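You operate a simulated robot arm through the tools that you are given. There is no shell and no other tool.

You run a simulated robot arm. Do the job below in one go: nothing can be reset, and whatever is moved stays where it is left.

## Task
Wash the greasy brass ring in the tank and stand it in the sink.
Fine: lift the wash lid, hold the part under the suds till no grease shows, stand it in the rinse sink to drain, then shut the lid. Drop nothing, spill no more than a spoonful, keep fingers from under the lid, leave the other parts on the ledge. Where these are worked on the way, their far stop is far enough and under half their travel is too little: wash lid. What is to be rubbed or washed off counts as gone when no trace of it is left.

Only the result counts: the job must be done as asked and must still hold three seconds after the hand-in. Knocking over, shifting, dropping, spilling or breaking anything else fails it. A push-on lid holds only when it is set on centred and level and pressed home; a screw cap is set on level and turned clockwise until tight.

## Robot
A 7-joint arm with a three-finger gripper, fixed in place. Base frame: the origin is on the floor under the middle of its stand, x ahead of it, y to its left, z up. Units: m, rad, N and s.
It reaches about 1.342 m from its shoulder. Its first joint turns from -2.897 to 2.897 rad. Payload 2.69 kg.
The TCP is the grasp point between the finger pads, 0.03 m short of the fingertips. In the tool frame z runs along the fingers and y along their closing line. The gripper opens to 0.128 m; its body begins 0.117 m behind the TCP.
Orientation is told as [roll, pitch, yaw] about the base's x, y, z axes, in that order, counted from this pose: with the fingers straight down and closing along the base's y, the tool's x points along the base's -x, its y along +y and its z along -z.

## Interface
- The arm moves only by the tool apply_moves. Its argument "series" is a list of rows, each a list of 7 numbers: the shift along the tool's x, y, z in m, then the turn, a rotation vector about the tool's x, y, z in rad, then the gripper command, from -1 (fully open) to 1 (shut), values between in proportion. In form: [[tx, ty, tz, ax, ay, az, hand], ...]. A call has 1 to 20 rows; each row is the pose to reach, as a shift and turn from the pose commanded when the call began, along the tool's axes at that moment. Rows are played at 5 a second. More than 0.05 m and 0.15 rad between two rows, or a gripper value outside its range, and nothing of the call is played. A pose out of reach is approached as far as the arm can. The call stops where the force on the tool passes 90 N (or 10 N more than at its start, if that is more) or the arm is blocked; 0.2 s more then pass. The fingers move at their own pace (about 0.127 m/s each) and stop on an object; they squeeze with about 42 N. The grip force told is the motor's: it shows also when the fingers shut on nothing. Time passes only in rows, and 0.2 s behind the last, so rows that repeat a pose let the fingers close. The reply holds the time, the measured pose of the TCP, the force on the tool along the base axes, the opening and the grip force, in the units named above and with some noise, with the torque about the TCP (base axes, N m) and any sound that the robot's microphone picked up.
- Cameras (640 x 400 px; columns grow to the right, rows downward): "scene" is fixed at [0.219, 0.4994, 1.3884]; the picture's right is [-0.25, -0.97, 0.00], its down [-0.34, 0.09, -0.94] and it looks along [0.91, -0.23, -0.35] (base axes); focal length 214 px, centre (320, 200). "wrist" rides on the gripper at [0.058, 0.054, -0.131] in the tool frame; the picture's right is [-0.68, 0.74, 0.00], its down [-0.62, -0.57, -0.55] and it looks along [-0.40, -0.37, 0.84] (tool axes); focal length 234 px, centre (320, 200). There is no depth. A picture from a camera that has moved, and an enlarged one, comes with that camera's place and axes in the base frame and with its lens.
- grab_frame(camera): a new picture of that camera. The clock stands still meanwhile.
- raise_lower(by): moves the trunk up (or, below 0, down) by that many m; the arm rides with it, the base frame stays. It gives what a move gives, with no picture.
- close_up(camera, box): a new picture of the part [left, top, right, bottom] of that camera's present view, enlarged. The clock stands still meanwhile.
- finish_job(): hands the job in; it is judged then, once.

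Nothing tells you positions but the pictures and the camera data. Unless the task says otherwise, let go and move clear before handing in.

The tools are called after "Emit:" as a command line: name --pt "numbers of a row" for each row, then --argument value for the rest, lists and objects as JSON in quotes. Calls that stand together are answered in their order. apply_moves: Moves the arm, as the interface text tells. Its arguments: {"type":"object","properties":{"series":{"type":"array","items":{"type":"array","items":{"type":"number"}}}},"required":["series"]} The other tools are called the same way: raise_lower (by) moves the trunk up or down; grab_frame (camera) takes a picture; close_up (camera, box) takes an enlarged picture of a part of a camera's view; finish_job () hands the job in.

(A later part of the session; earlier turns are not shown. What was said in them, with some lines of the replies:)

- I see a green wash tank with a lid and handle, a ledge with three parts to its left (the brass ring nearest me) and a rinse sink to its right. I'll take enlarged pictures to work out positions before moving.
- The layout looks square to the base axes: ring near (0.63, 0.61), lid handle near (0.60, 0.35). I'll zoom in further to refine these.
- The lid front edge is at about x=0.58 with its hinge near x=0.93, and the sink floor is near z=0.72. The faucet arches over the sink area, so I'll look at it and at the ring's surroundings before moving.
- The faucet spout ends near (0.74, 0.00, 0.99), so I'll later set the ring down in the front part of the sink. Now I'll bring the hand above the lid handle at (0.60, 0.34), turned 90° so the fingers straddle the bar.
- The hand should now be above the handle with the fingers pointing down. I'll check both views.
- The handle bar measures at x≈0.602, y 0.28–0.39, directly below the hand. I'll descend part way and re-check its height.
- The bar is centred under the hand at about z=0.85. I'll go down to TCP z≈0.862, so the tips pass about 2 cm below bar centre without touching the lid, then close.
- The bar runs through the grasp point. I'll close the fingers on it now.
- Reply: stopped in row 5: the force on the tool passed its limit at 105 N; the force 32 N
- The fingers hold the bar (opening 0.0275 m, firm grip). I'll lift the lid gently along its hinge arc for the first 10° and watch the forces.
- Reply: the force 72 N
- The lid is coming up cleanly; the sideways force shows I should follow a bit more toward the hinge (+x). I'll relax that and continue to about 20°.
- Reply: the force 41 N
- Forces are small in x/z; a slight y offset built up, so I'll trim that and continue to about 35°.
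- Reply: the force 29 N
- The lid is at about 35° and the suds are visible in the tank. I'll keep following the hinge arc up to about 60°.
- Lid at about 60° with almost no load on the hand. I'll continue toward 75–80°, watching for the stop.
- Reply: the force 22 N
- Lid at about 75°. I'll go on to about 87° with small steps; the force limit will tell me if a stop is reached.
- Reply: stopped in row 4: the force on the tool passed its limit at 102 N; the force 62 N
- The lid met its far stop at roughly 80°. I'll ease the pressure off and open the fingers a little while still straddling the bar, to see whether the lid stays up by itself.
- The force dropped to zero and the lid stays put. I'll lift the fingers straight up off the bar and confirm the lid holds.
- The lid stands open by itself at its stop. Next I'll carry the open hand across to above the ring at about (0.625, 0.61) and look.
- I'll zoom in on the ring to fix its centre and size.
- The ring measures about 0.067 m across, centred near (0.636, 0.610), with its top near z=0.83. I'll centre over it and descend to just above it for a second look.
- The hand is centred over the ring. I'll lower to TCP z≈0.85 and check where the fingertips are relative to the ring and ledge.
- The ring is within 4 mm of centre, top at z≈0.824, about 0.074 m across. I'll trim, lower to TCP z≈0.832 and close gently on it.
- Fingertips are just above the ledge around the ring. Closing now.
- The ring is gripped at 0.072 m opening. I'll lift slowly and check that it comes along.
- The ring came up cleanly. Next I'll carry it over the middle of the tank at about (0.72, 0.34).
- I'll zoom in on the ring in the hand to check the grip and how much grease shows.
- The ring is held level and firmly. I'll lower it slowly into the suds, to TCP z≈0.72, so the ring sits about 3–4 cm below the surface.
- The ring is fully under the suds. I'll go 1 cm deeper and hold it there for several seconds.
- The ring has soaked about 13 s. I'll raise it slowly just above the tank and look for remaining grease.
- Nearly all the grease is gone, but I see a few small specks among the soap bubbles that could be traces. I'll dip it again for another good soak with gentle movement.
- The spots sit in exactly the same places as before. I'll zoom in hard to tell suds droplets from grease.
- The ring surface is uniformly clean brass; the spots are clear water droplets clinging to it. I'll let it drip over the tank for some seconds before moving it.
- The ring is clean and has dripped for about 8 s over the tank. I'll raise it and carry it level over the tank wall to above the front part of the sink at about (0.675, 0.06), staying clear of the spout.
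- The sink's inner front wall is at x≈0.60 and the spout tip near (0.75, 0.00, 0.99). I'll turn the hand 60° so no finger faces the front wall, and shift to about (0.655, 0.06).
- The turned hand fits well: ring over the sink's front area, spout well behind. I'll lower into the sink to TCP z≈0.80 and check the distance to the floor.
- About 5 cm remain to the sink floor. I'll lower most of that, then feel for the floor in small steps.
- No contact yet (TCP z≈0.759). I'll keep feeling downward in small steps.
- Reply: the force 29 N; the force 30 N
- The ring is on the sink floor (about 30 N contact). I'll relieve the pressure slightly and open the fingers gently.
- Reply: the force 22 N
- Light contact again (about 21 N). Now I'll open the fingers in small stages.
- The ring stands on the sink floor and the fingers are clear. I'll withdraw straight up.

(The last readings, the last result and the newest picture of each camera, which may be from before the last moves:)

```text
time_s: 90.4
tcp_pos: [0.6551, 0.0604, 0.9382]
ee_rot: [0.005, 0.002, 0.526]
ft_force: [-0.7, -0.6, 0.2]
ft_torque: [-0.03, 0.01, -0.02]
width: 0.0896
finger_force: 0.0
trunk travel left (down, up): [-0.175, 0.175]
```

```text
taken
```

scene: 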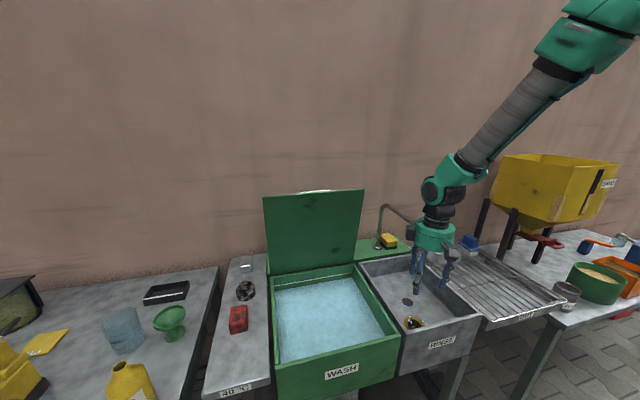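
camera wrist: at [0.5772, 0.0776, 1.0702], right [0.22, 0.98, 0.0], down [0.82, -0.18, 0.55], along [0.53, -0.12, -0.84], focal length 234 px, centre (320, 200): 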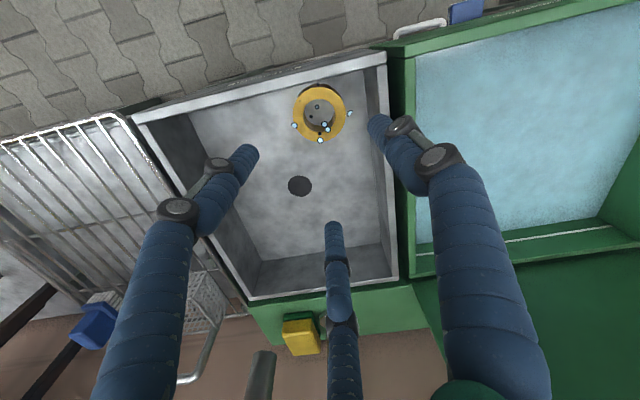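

The ring is standing in the sink by itself. I'll check it closely, then go back to the lid.

Emit:
close_up --camera "wrist" --box '[270, 60, 380, 160]'

Emit:
close_up --camera "scene" --box '[370, 280, 470, 360]'

Emit:
close_up --camera "scene" --box '[240, 170, 400, 300]'

```text
4.00 times, centred on (325, 110) of wrist
camera zoom: at [0.5772, 0.0776, 1.0702], right [0.22, 0.98, 0.0], down [0.82, -0.18, 0.55], along [0.53, -0.12, -0.84], focal length 937 px, centre (300, 560)
```

zoom: 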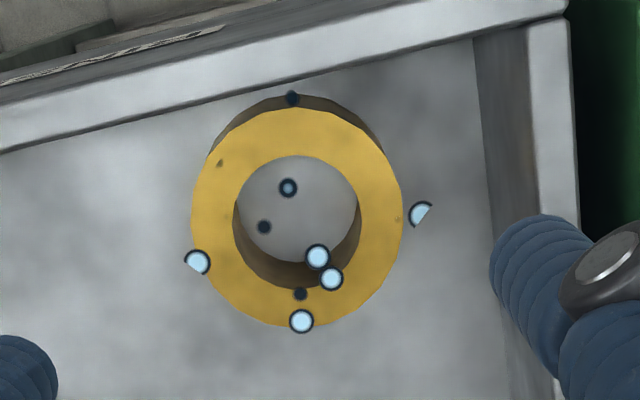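

```text
5.00 times, centred on (420, 320) of scene
camera zoom: at [0.219, 0.4994, 1.3884], right [-0.25, -0.97, 0.0], down [-0.34, 0.09, -0.94], along [0.91, -0.23, -0.35], focal length 1072 px, centre (-180, -400)
```

zoom: 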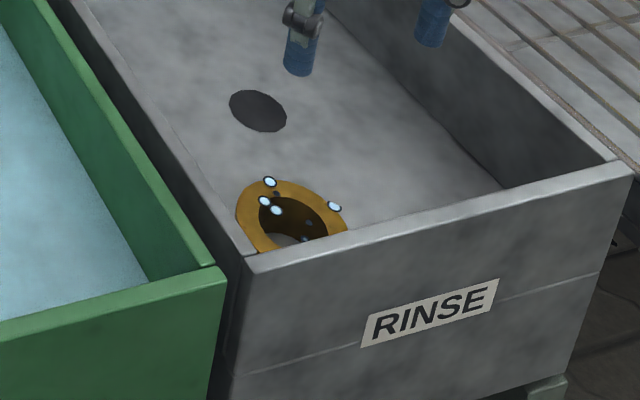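

```text
3.08 times, centred on (320, 235) of scene
camera zoom: at [0.219, 0.4994, 1.3884], right [-0.25, -0.97, 0.0], down [-0.34, 0.09, -0.94], along [0.91, -0.23, -0.35], focal length 660 px, centre (320, 92)
```

zoom: 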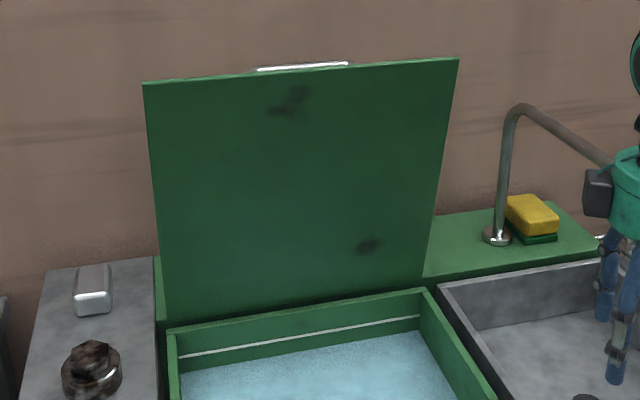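

The ring stands flat in the sink. Two tiny specks show on its top face; I'll magnify them to be sure they aren't grease.

Emit:
close_up --camera "wrist" --box '[296, 84, 326, 106]'

Emit:
close_up --camera "wrist" --box '[326, 100, 366, 126]'

```text
16.00 times, centred on (311, 95) of wrist
camera zoom: at [0.5772, 0.0776, 1.0702], right [0.22, 0.98, 0.0], down [0.82, -0.18, 0.55], along [0.53, -0.12, -0.84], focal length 3747 px, centre (464, 1880)
```

zoom: 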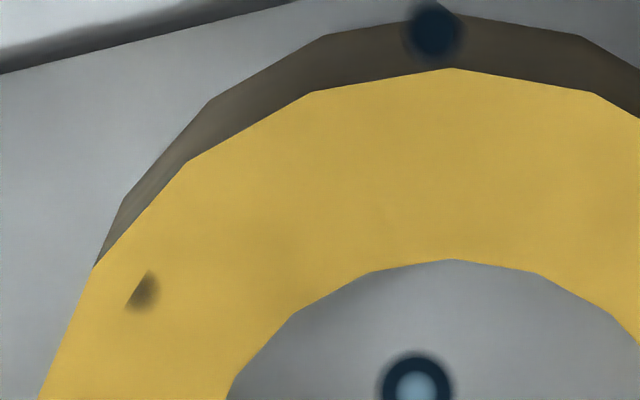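

```text
15.38 times, centred on (346, 113) of wrist
camera zoom: at [0.5772, 0.0776, 1.0702], right [0.22, 0.98, 0.0], down [0.82, -0.18, 0.55], along [0.53, -0.12, -0.84], focal length 3603 px, centre (-80, 1538)
```

zoom: 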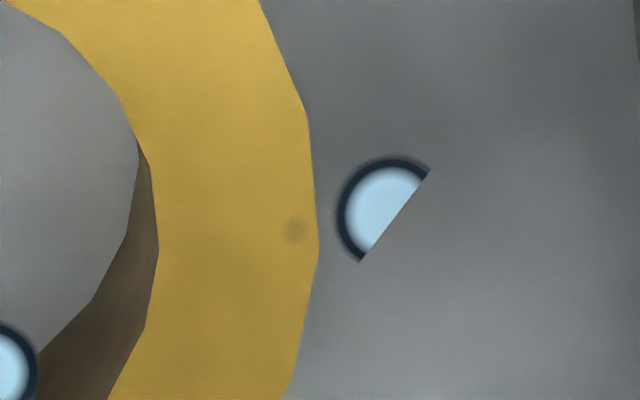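

Those specks are just edges of the flat water-droplet sprites, so the ring is clean. Next I'll rise well above the faucet and lid, turn back to 90° and go above the lid handle at about (0.936, 0.34).

Emit:
apply_moves --pt "0 0 -0.042 0 0 0 -0.3" --pt "0 0 -0.084 0 0 0 -0.2" --pt "0 0 -0.126 0 0 0 0" --pt "0 0 -0.168 0 0 0 0.2" --pt "0 0 -0.21 0 0 0 0.2" --pt "0 0 -0.252 0 0 0 0.2" --pt "0 0 -0.294 0 0 0 0.2" --pt "0 0 -0.332 0 0 0 0.2" --pt "0 0 -0.332 0 0 0 0.2"

Emit:
apply_moves --pt "-0.0383 0.0102 0 0 0 -0.1047 0.2" --pt "-0.0767 0.0204 0 0 0 -0.2094 0.2" --pt "-0.115 0.0305 0 0 0 -0.3141 0.2" --pt "-0.1534 0.0407 0 0 0 -0.4188 0.2" --pt "-0.1917 0.0509 0 0 0 -0.5235 0.2" --pt "-0.23 0.0611 0 0 0 -0.6282 0.2" --pt "-0.2684 0.0713 0 0 0 -0.7329 0.2" --pt "-0.3067 0.0814 0 0 0 -0.8376 0.2" --pt "-0.3451 0.0916 0 0 0 -0.9423 0.2" --pt "-0.3834 0.1018 0 0 0 -1.047 0.2" --pt "-0.3834 0.1018 0 0 0 -1.047 0.2"

Emit:
grab_frame --camera "wrist"

Emit:
grab_frame --camera "scene"

```text
time_s: 92.4
tcp_pos: [0.6566, 0.0595, 1.271]
ee_rot: [0.007, 0.002, 0.524]
ft_force: [-0.5, 0.5, 0.4]
ft_torque: [0.0, -0.01, -0.03]
width: 0.0513
finger_force: 0.0
trunk travel left (down, up): [-0.175, 0.175]
```

```text
time_s: 94.8
tcp_pos: [0.9361, 0.3411, 1.2705]
ee_rot: [0.005, -0.001, 1.574]
ft_force: [0.9, 1.3, -0.5]
ft_torque: [-0.09, 0.03, 0.01]
width: 0.0513
finger_force: 0.0
trunk travel left (down, up): [-0.175, 0.175]
```

```text
taken
camera wrist: at [0.8832, 0.2815, 1.402], right [-0.74, 0.68, 0.0], down [0.57, 0.62, 0.55], along [0.37, 0.41, -0.84], focal length 234 px, centre (320, 200)
```

wrist: 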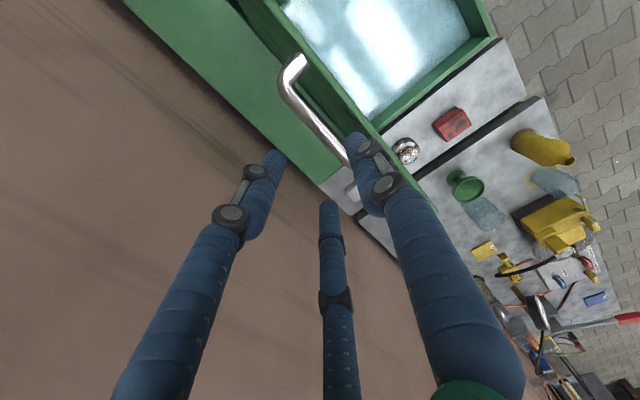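

```text
taken
```

scene: 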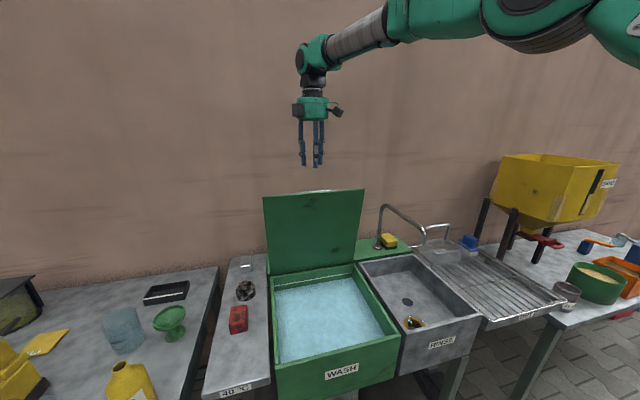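

I'll measure the bar's position from here before going down around it.

Emit:
close_up --camera "wrist" --box '[250, 30, 400, 220]'

```text
2.11 times, centred on (325, 125) of wrist
camera zoom: at [0.8832, 0.2815, 1.402], right [-0.74, 0.68, 0.0], down [0.57, 0.62, 0.55], along [0.37, 0.41, -0.84], focal length 493 px, centre (310, 358)
```

zoom: 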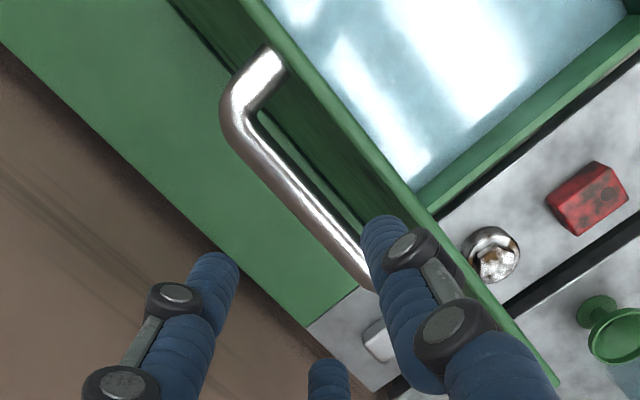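

The bar is at about x=0.930, so I'll retrace exactly the pose I left from (x≈0.942, width 0.051) and descend slowly around it.

Emit:
apply_moves --pt "-0.001 -0.006 0 0 0 0 0.2" --pt "-0.001 -0.006 0.03 0 0 0 0.2" --pt "-0.001 -0.006 0.05 0 0 0 0.2" --pt "-0.001 -0.006 0.065 0 0 0 0.2" --pt "-0.001 -0.006 0.075 0 0 0 0.2" --pt "-0.001 -0.006 0.075 0 0 0 0.2"

Emit:
close_up --camera "wrist" --box '[230, 30, 430, 230]'

```text
time_s: 96.2
tcp_pos: [0.9417, 0.3415, 1.1944]
ee_rot: [0.004, -0.002, 1.572]
ft_force: [0.3, -0.2, 0.6]
ft_torque: [-0.04, 0.01, 0.01]
width: 0.0512
finger_force: 0.0
trunk travel left (down, up): [-0.175, 0.175]
```

```text
2.00 times, centred on (330, 130) of wrist
camera zoom: at [0.8882, 0.2822, 1.3264], right [-0.74, 0.68, 0.0], down [0.57, 0.61, 0.55], along [0.37, 0.41, -0.84], focal length 468 px, centre (300, 340)
```

zoom: 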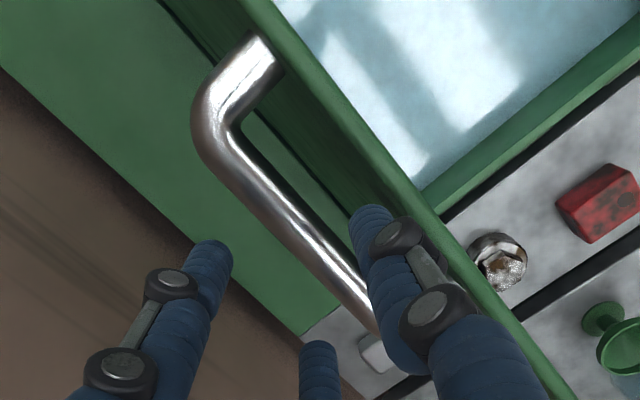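

The front finger is lined up in the gap between lid and bar. I'll finish the descent slowly.

Emit:
apply_moves --pt "0 0 0.01 0 0 0 0.2" --pt "0 0 0.02 0 0 0 0.2" --pt "0 0 0.03 0 0 0 0.2" --pt "0 0 0.036 0 0 0 0.2" --pt "0 0 0.036 0 0 0 0.2"

Emit:
close_up --camera "wrist" --box '[230, 30, 430, 230]'

```text
time_s: 97.4
tcp_pos: [0.9415, 0.3408, 1.1604]
ee_rot: [0.004, -0.003, 1.571]
ft_force: [-1.0, 0.1, 0.1]
ft_torque: [-0.01, 0.0, -0.02]
width: 0.0509
finger_force: 0.1
trunk travel left (down, up): [-0.175, 0.175]
```

```text
2.00 times, centred on (330, 130) of wrist
camera zoom: at [0.8883, 0.2817, 1.2917], right [-0.74, 0.68, 0.0], down [0.57, 0.61, 0.55], along [0.37, 0.41, -0.84], focal length 468 px, centre (300, 340)
```

zoom: 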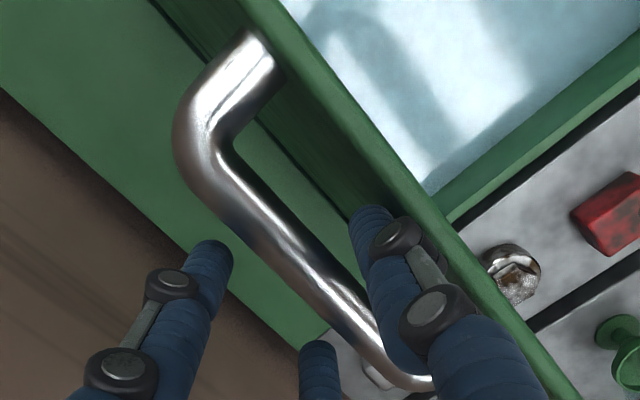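

The fingers straddle the bar with no contact force. I'll close on it.

Emit:
apply_moves --pt "0 0 0.003 0 0 0 0.3" --pt "0 0 0.003 0 0 0 0.45" --pt "0 0 0.003 0 0 0 0.55" --pt "0 0 0.003 0 0 0 0.7" --pt "0 0 0.003 0 0 0 1" --pt "0 0 0.003 0 0 0 1"

Emit:
close_up --camera "wrist" --box '[230, 30, 430, 230]'

```text
time_s: 98.8
tcp_pos: [0.9404, 0.341, 1.1587]
ee_rot: [0.004, -0.004, 1.57]
ft_force: [-19.5, -2.1, -3.8]
ft_torque: [-0.03, 0.25, -0.58]
width: 0.0275
finger_force: 44.7
trunk travel left (down, up): [-0.175, 0.175]
```

```text
2.00 times, centred on (330, 130) of wrist
camera zoom: at [0.8868, 0.2819, 1.2891], right [-0.74, 0.68, 0.01], down [0.57, 0.61, 0.55], along [0.37, 0.41, -0.84], focal length 468 px, centre (300, 340)
```

zoom: 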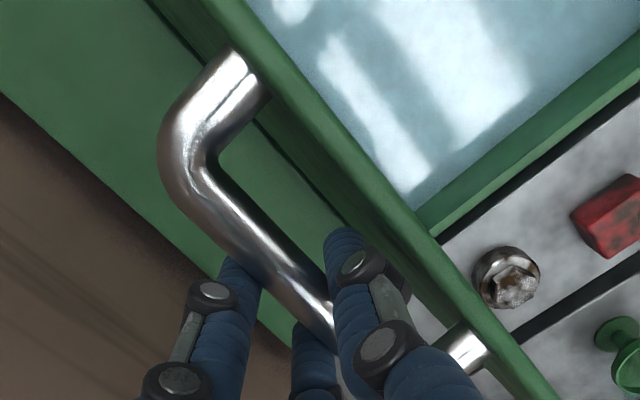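

The bar is gripped. I'll swing the lid back down along the same arc, first to about 60°.

Emit:
apply_moves --pt "0 0.0115 0.0002 0 0 0 1" --pt "0 0.0204 0.0006 0 0 0 1" --pt "0 0.035 0.0021 0 0 0 1" --pt "0 0.0496 0.0042 0 0 0 1" --pt "0 0.0641 0.0068 0 0 0 1" --pt "0 0.0785 0.0101 0 0 0 1" --pt "0 0.0927 0.0141 0 0 0 1" --pt "0 0.1066 0.0186 0 0 0 1" --pt "0 0.1204 0.0238 0 0 0 1"

Emit:
grab_frame --camera "scene"

```text
time_s: 100.8
tcp_pos: [0.8196, 0.3405, 1.1328]
ee_rot: [0.004, -0.004, 1.572]
ft_force: [3.7, 1.3, -9.1]
ft_torque: [0.31, -0.2, -0.76]
width: 0.0273
finger_force: 45.2
trunk travel left (down, up): [-0.175, 0.175]
```

```text
taken
```

scene: 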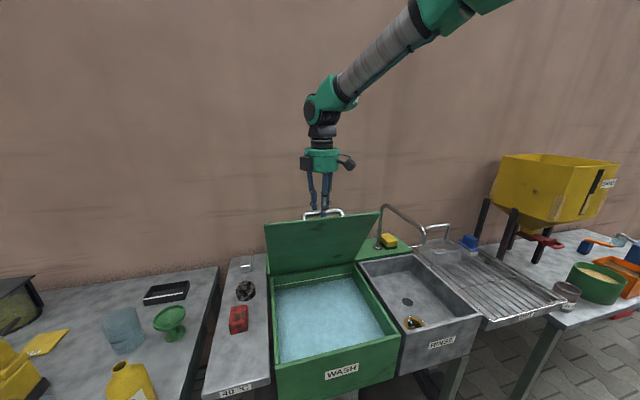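

Lid at about 60° with low forces. Continuing down to about 30°.

Emit:
apply_moves --pt "0 0.0136 0.0058 0 0 0 1" --pt "0 0.0269 0.0122 0 0 0 1" --pt "0 0.0398 0.0191 0 0 0 1" --pt "0 0.0525 0.0265 0 0 0 1" --pt "0 0.0649 0.0346 0 0 0 1" --pt "0 0.0769 0.0432 0 0 0 1" --pt "0 0.0885 0.0522 0 0 0 1" --pt "0 0.0996 0.0618 0 0 0 1" --pt "0 0.1104 0.0719 0 0 0 1" --pt "0 0.1207 0.0824 0 0 0 1" --pt "0 0.1305 0.0933 0 0 0 1" --pt "0 0.1399 0.1047 0 0 0 1"

Emit:
grab_frame --camera "scene"

```text
time_s: 103.4
tcp_pos: [0.6824, 0.3414, 1.0281]
ee_rot: [0.006, -0.004, 1.571]
ft_force: [17.9, -5.2, -13.0]
ft_torque: [-0.31, -0.48, -0.62]
width: 0.0276
finger_force: 45.0
trunk travel left (down, up): [-0.175, 0.175]
```

```text
taken
```

scene: 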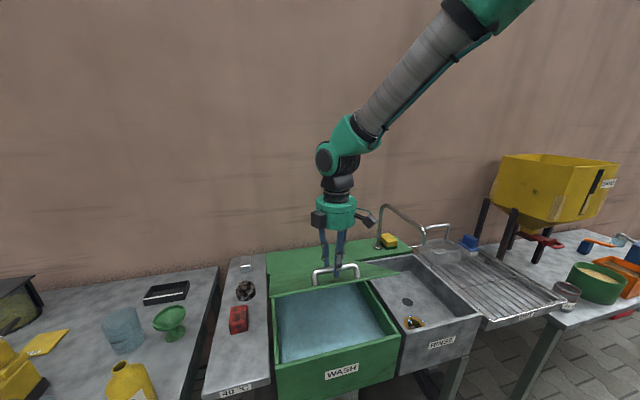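

Lid at about 30°. Continuing down to about 10°, with a small +x trim.

Emit:
apply_moves --pt "0 0.0073 0.0118 0 0 0 1" --pt "0 0.0151 0.0239 0 0 0 1" --pt "0 0.0225 0.0365 0 0 0 1" --pt "0 0.0295 0.0493 0 0 0 1" --pt "0 0.036 0.0624 0 0 0 1" --pt "0 0.042 0.0758 0 0 0 1" --pt "0 0.0474 0.0894 0 0 0 1" --pt "0 0.0523 0.1033 0 0 0 1"

Emit:
close_up --camera "scene" --box '[240, 200, 440, 400]'

```text
time_s: 105.2
tcp_pos: [0.6296, 0.3407, 0.9256]
ee_rot: [0.004, -0.003, 1.57]
ft_force: [9.2, -1.8, -4.7]
ft_torque: [-0.3, -0.29, -0.23]
width: 0.0276
finger_force: 44.5
trunk travel left (down, up): [-0.175, 0.175]
```

```text
2.00 times, centred on (340, 300) of scene
camera zoom: at [0.219, 0.4994, 1.3884], right [-0.25, -0.97, 0.0], down [-0.34, 0.09, -0.94], along [0.91, -0.23, -0.35], focal length 429 px, centre (280, 0)
```

zoom: 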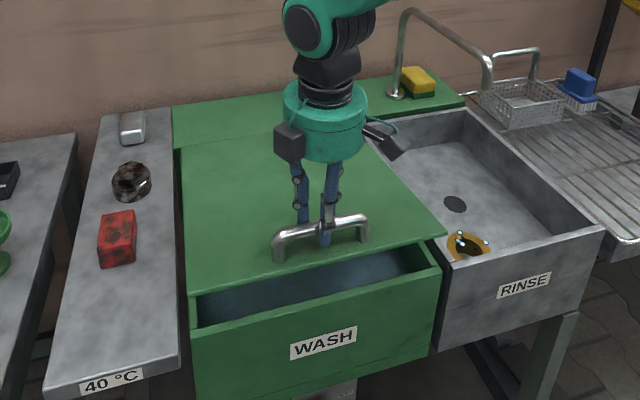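

Almost shut. I'll bring it down the last 10° gently.

Emit:
apply_moves --pt "0 0.0035 0.0141 0 0 0 1" --pt "0 0.0068 0.0284 0 0 0 1" --pt "0 0.0085 0.0355 0 0 0 1" --pt "0 0.0098 0.0427 0 0 0 1" --pt "0 0.011 0.049 0 0 0 1" --pt "0 0.0122 0.054 0 0 0 1" --pt "0 0.0122 0.054 0 0 0 1"

Emit:
close_up --camera "scene" --box '[260, 260, 420, 400]'

```text
time_s: 106.8
tcp_pos: [0.6155, 0.341, 0.872]
ee_rot: [0.003, -0.003, 1.571]
ft_force: [-3.2, -0.9, -0.1]
ft_torque: [-0.04, -0.01, -0.1]
width: 0.0274
finger_force: 44.3
trunk travel left (down, up): [-0.175, 0.175]
```

```text
2.86 times, centred on (340, 330) of scene
camera zoom: at [0.219, 0.4994, 1.3884], right [-0.25, -0.97, 0.0], down [-0.34, 0.09, -0.94], along [0.91, -0.23, -0.35], focal length 613 px, centre (263, -171)
```

zoom: 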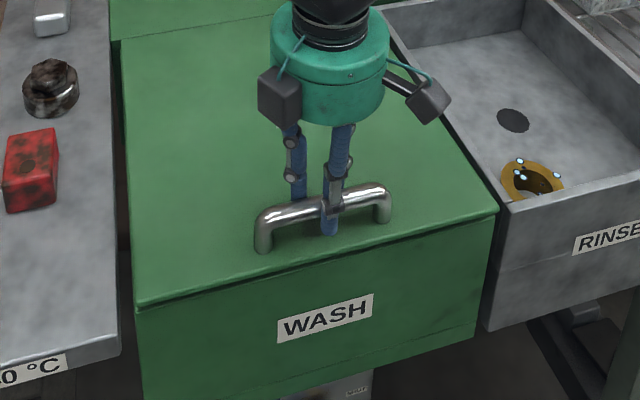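

A thin gap still shows at the front. I'll press down in small steps until it seats.

Emit:
apply_moves --pt "0 0.0004 0.002 0 0 0 1" --pt "0 0.0008 0.004 0 0 0 1" --pt "0 0.0008 0.004 0 0 0 1"

Emit:
apply_moves --pt "0 0.0004 0.002 0 0 0 1" --pt "0 0.0006 0.004 0 0 0 1" --pt "0 0.0006 0.004 0 0 0 1"

Emit:
close_up --camera "scene" --box '[260, 260, 420, 400]'

```text
time_s: 107.6
tcp_pos: [0.6161, 0.3412, 0.868]
ee_rot: [0.003, -0.003, 1.57]
ft_force: [7.4, -12.5, -1.8]
ft_torque: [-0.16, -0.26, -0.08]
width: 0.0275
finger_force: 45.1
trunk travel left (down, up): [-0.175, 0.175]
```

```text
time_s: 108.4
tcp_pos: [0.6152, 0.3404, 0.8634]
ee_rot: [0.003, -0.004, 1.571]
ft_force: [9.7, -9.1, -2.6]
ft_torque: [0.2, -0.27, -0.04]
width: 0.0276
finger_force: 45.0
trunk travel left (down, up): [-0.175, 0.175]
```

```text
2.86 times, centred on (340, 330) of scene
camera zoom: at [0.219, 0.4994, 1.3884], right [-0.25, -0.97, 0.0], down [-0.34, 0.09, -0.94], along [0.91, -0.23, -0.35], focal length 613 px, centre (263, -171)
```

zoom: 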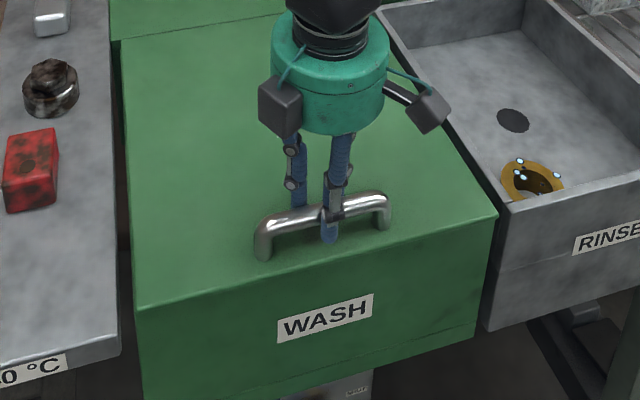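

The gap has closed visually. I'll press a touch more to confirm it's against its stop.

Emit:
apply_moves --pt "0 0 0.001 0 0 0 1" --pt "0 0 0.002 0 0 0 1" --pt "0 0 0.003 0 0 0 1" --pt "0 0 0.003 0 0 0 1"

```text
time_s: 109.4
tcp_pos: [0.6137, 0.3417, 0.8611]
ee_rot: [0.003, -0.003, 1.57]
ft_force: [9.4, -16.4, 3.3]
ft_torque: [-0.39, -0.14, -0.02]
width: 0.0277
finger_force: 45.1
trunk travel left (down, up): [-0.175, 0.175]
```

Emit:
apply_moves --pt "0 0 0.0015 0 0 0 1" --pt "0 0 0.003 0 0 0 1" --pt "0 0 0.003 0 0 0 1"

```text
time_s: 110.2
tcp_pos: [0.6147, 0.3408, 0.8614]
ee_rot: [0.0, -0.006, 1.57]
ft_force: [-2.5, -13.4, 36.2]
ft_torque: [-0.75, 0.23, -0.06]
width: 0.0276
finger_force: 44.8
trunk travel left (down, up): [-0.175, 0.175]
```

The lid is firmly on its stop (36 N push back). I'll ease off slightly and open the fingers.

Emit:
apply_moves --pt "0 0 -0.0015 0 0 0 1" --pt "0 0 -0.0015 0 0 0 0.5" --pt "0 0 -0.0015 0 0 0 0.3" --pt "0 0 -0.0015 0 0 0 0" --pt "0 0 -0.0015 0 0 0 -0.4" --pt "0 0 -0.0015 0 0 0 -0.7" --pt "0 0 -0.0015 0 0 0 -0.7"

Emit:
close_up --camera "scene" --box '[260, 260, 420, 400]'

Emit:
grab_frame --camera "wrist"

```text
time_s: 111.8
tcp_pos: [0.6151, 0.3408, 0.8586]
ee_rot: [0.003, -0.003, 1.569]
ft_force: [-0.1, 0.6, -0.2]
ft_torque: [0.01, -0.02, -0.01]
width: 0.1087
finger_force: 0.0
trunk travel left (down, up): [-0.175, 0.175]
```

```text
2.86 times, centred on (340, 330) of scene
camera zoom: at [0.219, 0.4994, 1.3884], right [-0.25, -0.97, 0.0], down [-0.34, 0.09, -0.94], along [0.91, -0.23, -0.35], focal length 613 px, centre (263, -171)
```

zoom: 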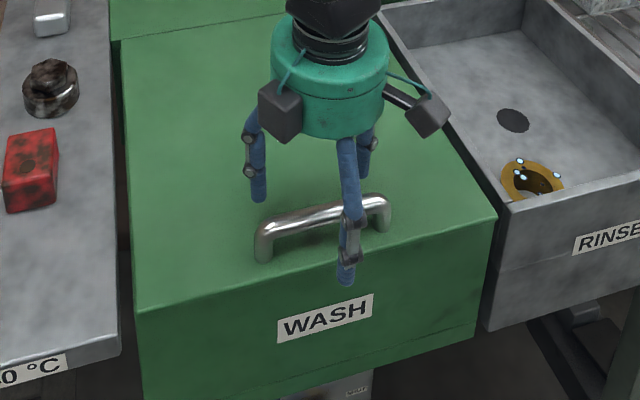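

```text
taken
camera wrist: at [0.5614, 0.2818, 0.9915], right [-0.74, 0.68, 0.0], down [0.57, 0.61, 0.55], along [0.37, 0.41, -0.84], focal length 234 px, centre (320, 200)
```

wrist: 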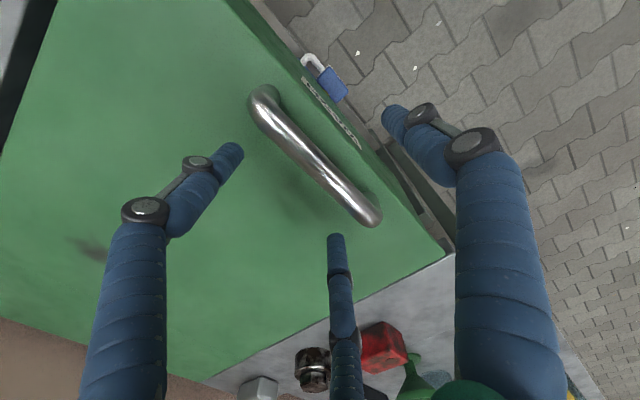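

The lid is shut and the fingers are free of the handle. I'll rise straight up and clear the area.

Emit:
apply_moves --pt "0 0 -0.02 0 0 0 -0.7" --pt "0 0 -0.05 0 0 0 -0.7" --pt "0 0 -0.09 0 0 0 -0.7" --pt "0 0 -0.13 0 0 0 -0.7" --pt "0 0 -0.17 0 0 0 -0.7" --pt "0 0 -0.21 0 0 0 -0.7" --pt "0 0.02 -0.25 0 0 0 -0.7" --pt "0 0.04 -0.29 0 0 0 -0.7" --pt "0 0.06 -0.33 0 0 0 -0.7" --pt "0 0.06 -0.33 0 0 0 -0.7"

Emit:
grab_frame --camera "scene"

Emit:
close_up --camera "scene" --box '[200, 230, 480, 400]'

Emit:
grab_frame --camera "wrist"

```text
time_s: 114.0
tcp_pos: [0.5514, 0.3362, 1.1897]
ee_rot: [0.002, -0.003, 1.571]
ft_force: [-0.7, -0.8, -0.3]
ft_torque: [0.02, -0.08, 0.01]
width: 0.1086
finger_force: 0.1
trunk travel left (down, up): [-0.175, 0.175]
```

```text
taken
```

scene: 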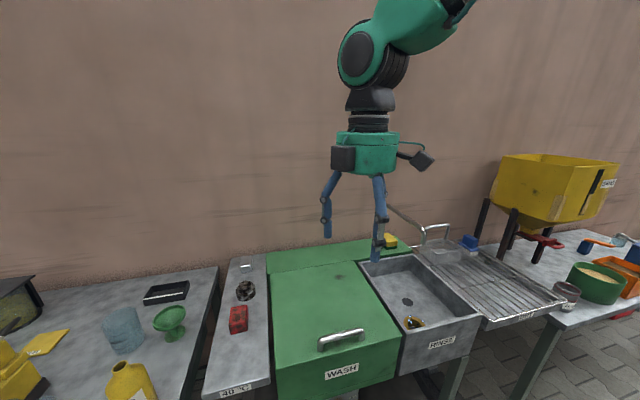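

```text
2.29 times, centred on (340, 315) of scene
camera zoom: at [0.219, 0.4994, 1.3884], right [-0.25, -0.97, 0.0], down [-0.34, 0.09, -0.94], along [0.91, -0.23, -0.35], focal length 490 px, centre (274, -63)
```

zoom: 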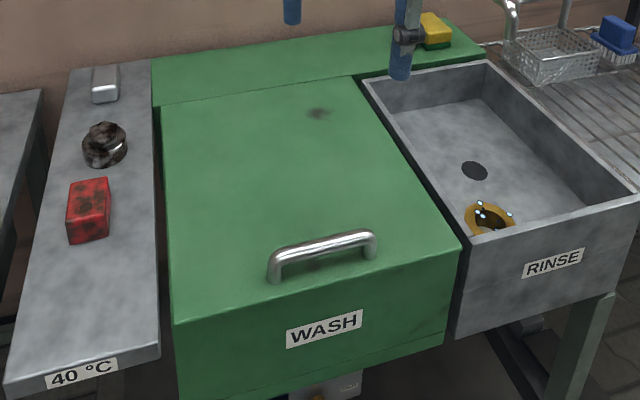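

```text
taken
camera wrist: at [0.4984, 0.2772, 1.3214], right [-0.74, 0.68, 0.0], down [0.57, 0.61, 0.55], along [0.37, 0.41, -0.84], focal length 234 px, centre (320, 200)
```

wrist: 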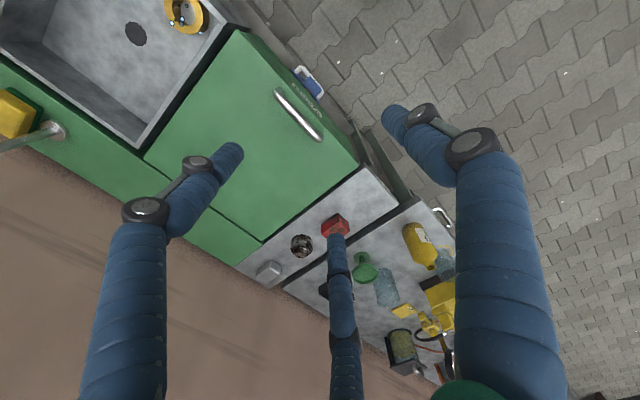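

The lid is shut, the ring stands clean in the sink, and the other parts are still on the ledge with the hand well clear. I'm handing in the job.

Emit:
finish_job

```text
The job is handed in.
```

The brass ring is washed and standing flat in the front of the rinse sink, and the lid is shut. I've handed the job in, but I haven't been told how it was judged.

- **Lid:** I opened it by its handle to the far stop, at about 80°, and it stayed up by itself. At the end I gripped the same handle, swung the lid down and pressed it home. The fingers stayed on the outside of the lid throughout.
- **Washing:** I held the ring fully under the suds twice, for about 12 s and then about 10 s. Close-up pictures after that showed plain, even brass on the sides I could see. I could not see the underside. The few small spots left look like water droplets, because they were in the same places after both soaks.
- **Sink:** I let the ring drip over the tank for about 8 s, then carried it level to the sink. I felt for the floor before opening the fingers, so the ring was set down, not dropped.
- **Everything else:** In the last pictures the other three parts are still on the ledge, nothing else appears to have moved, and I saw no spill.
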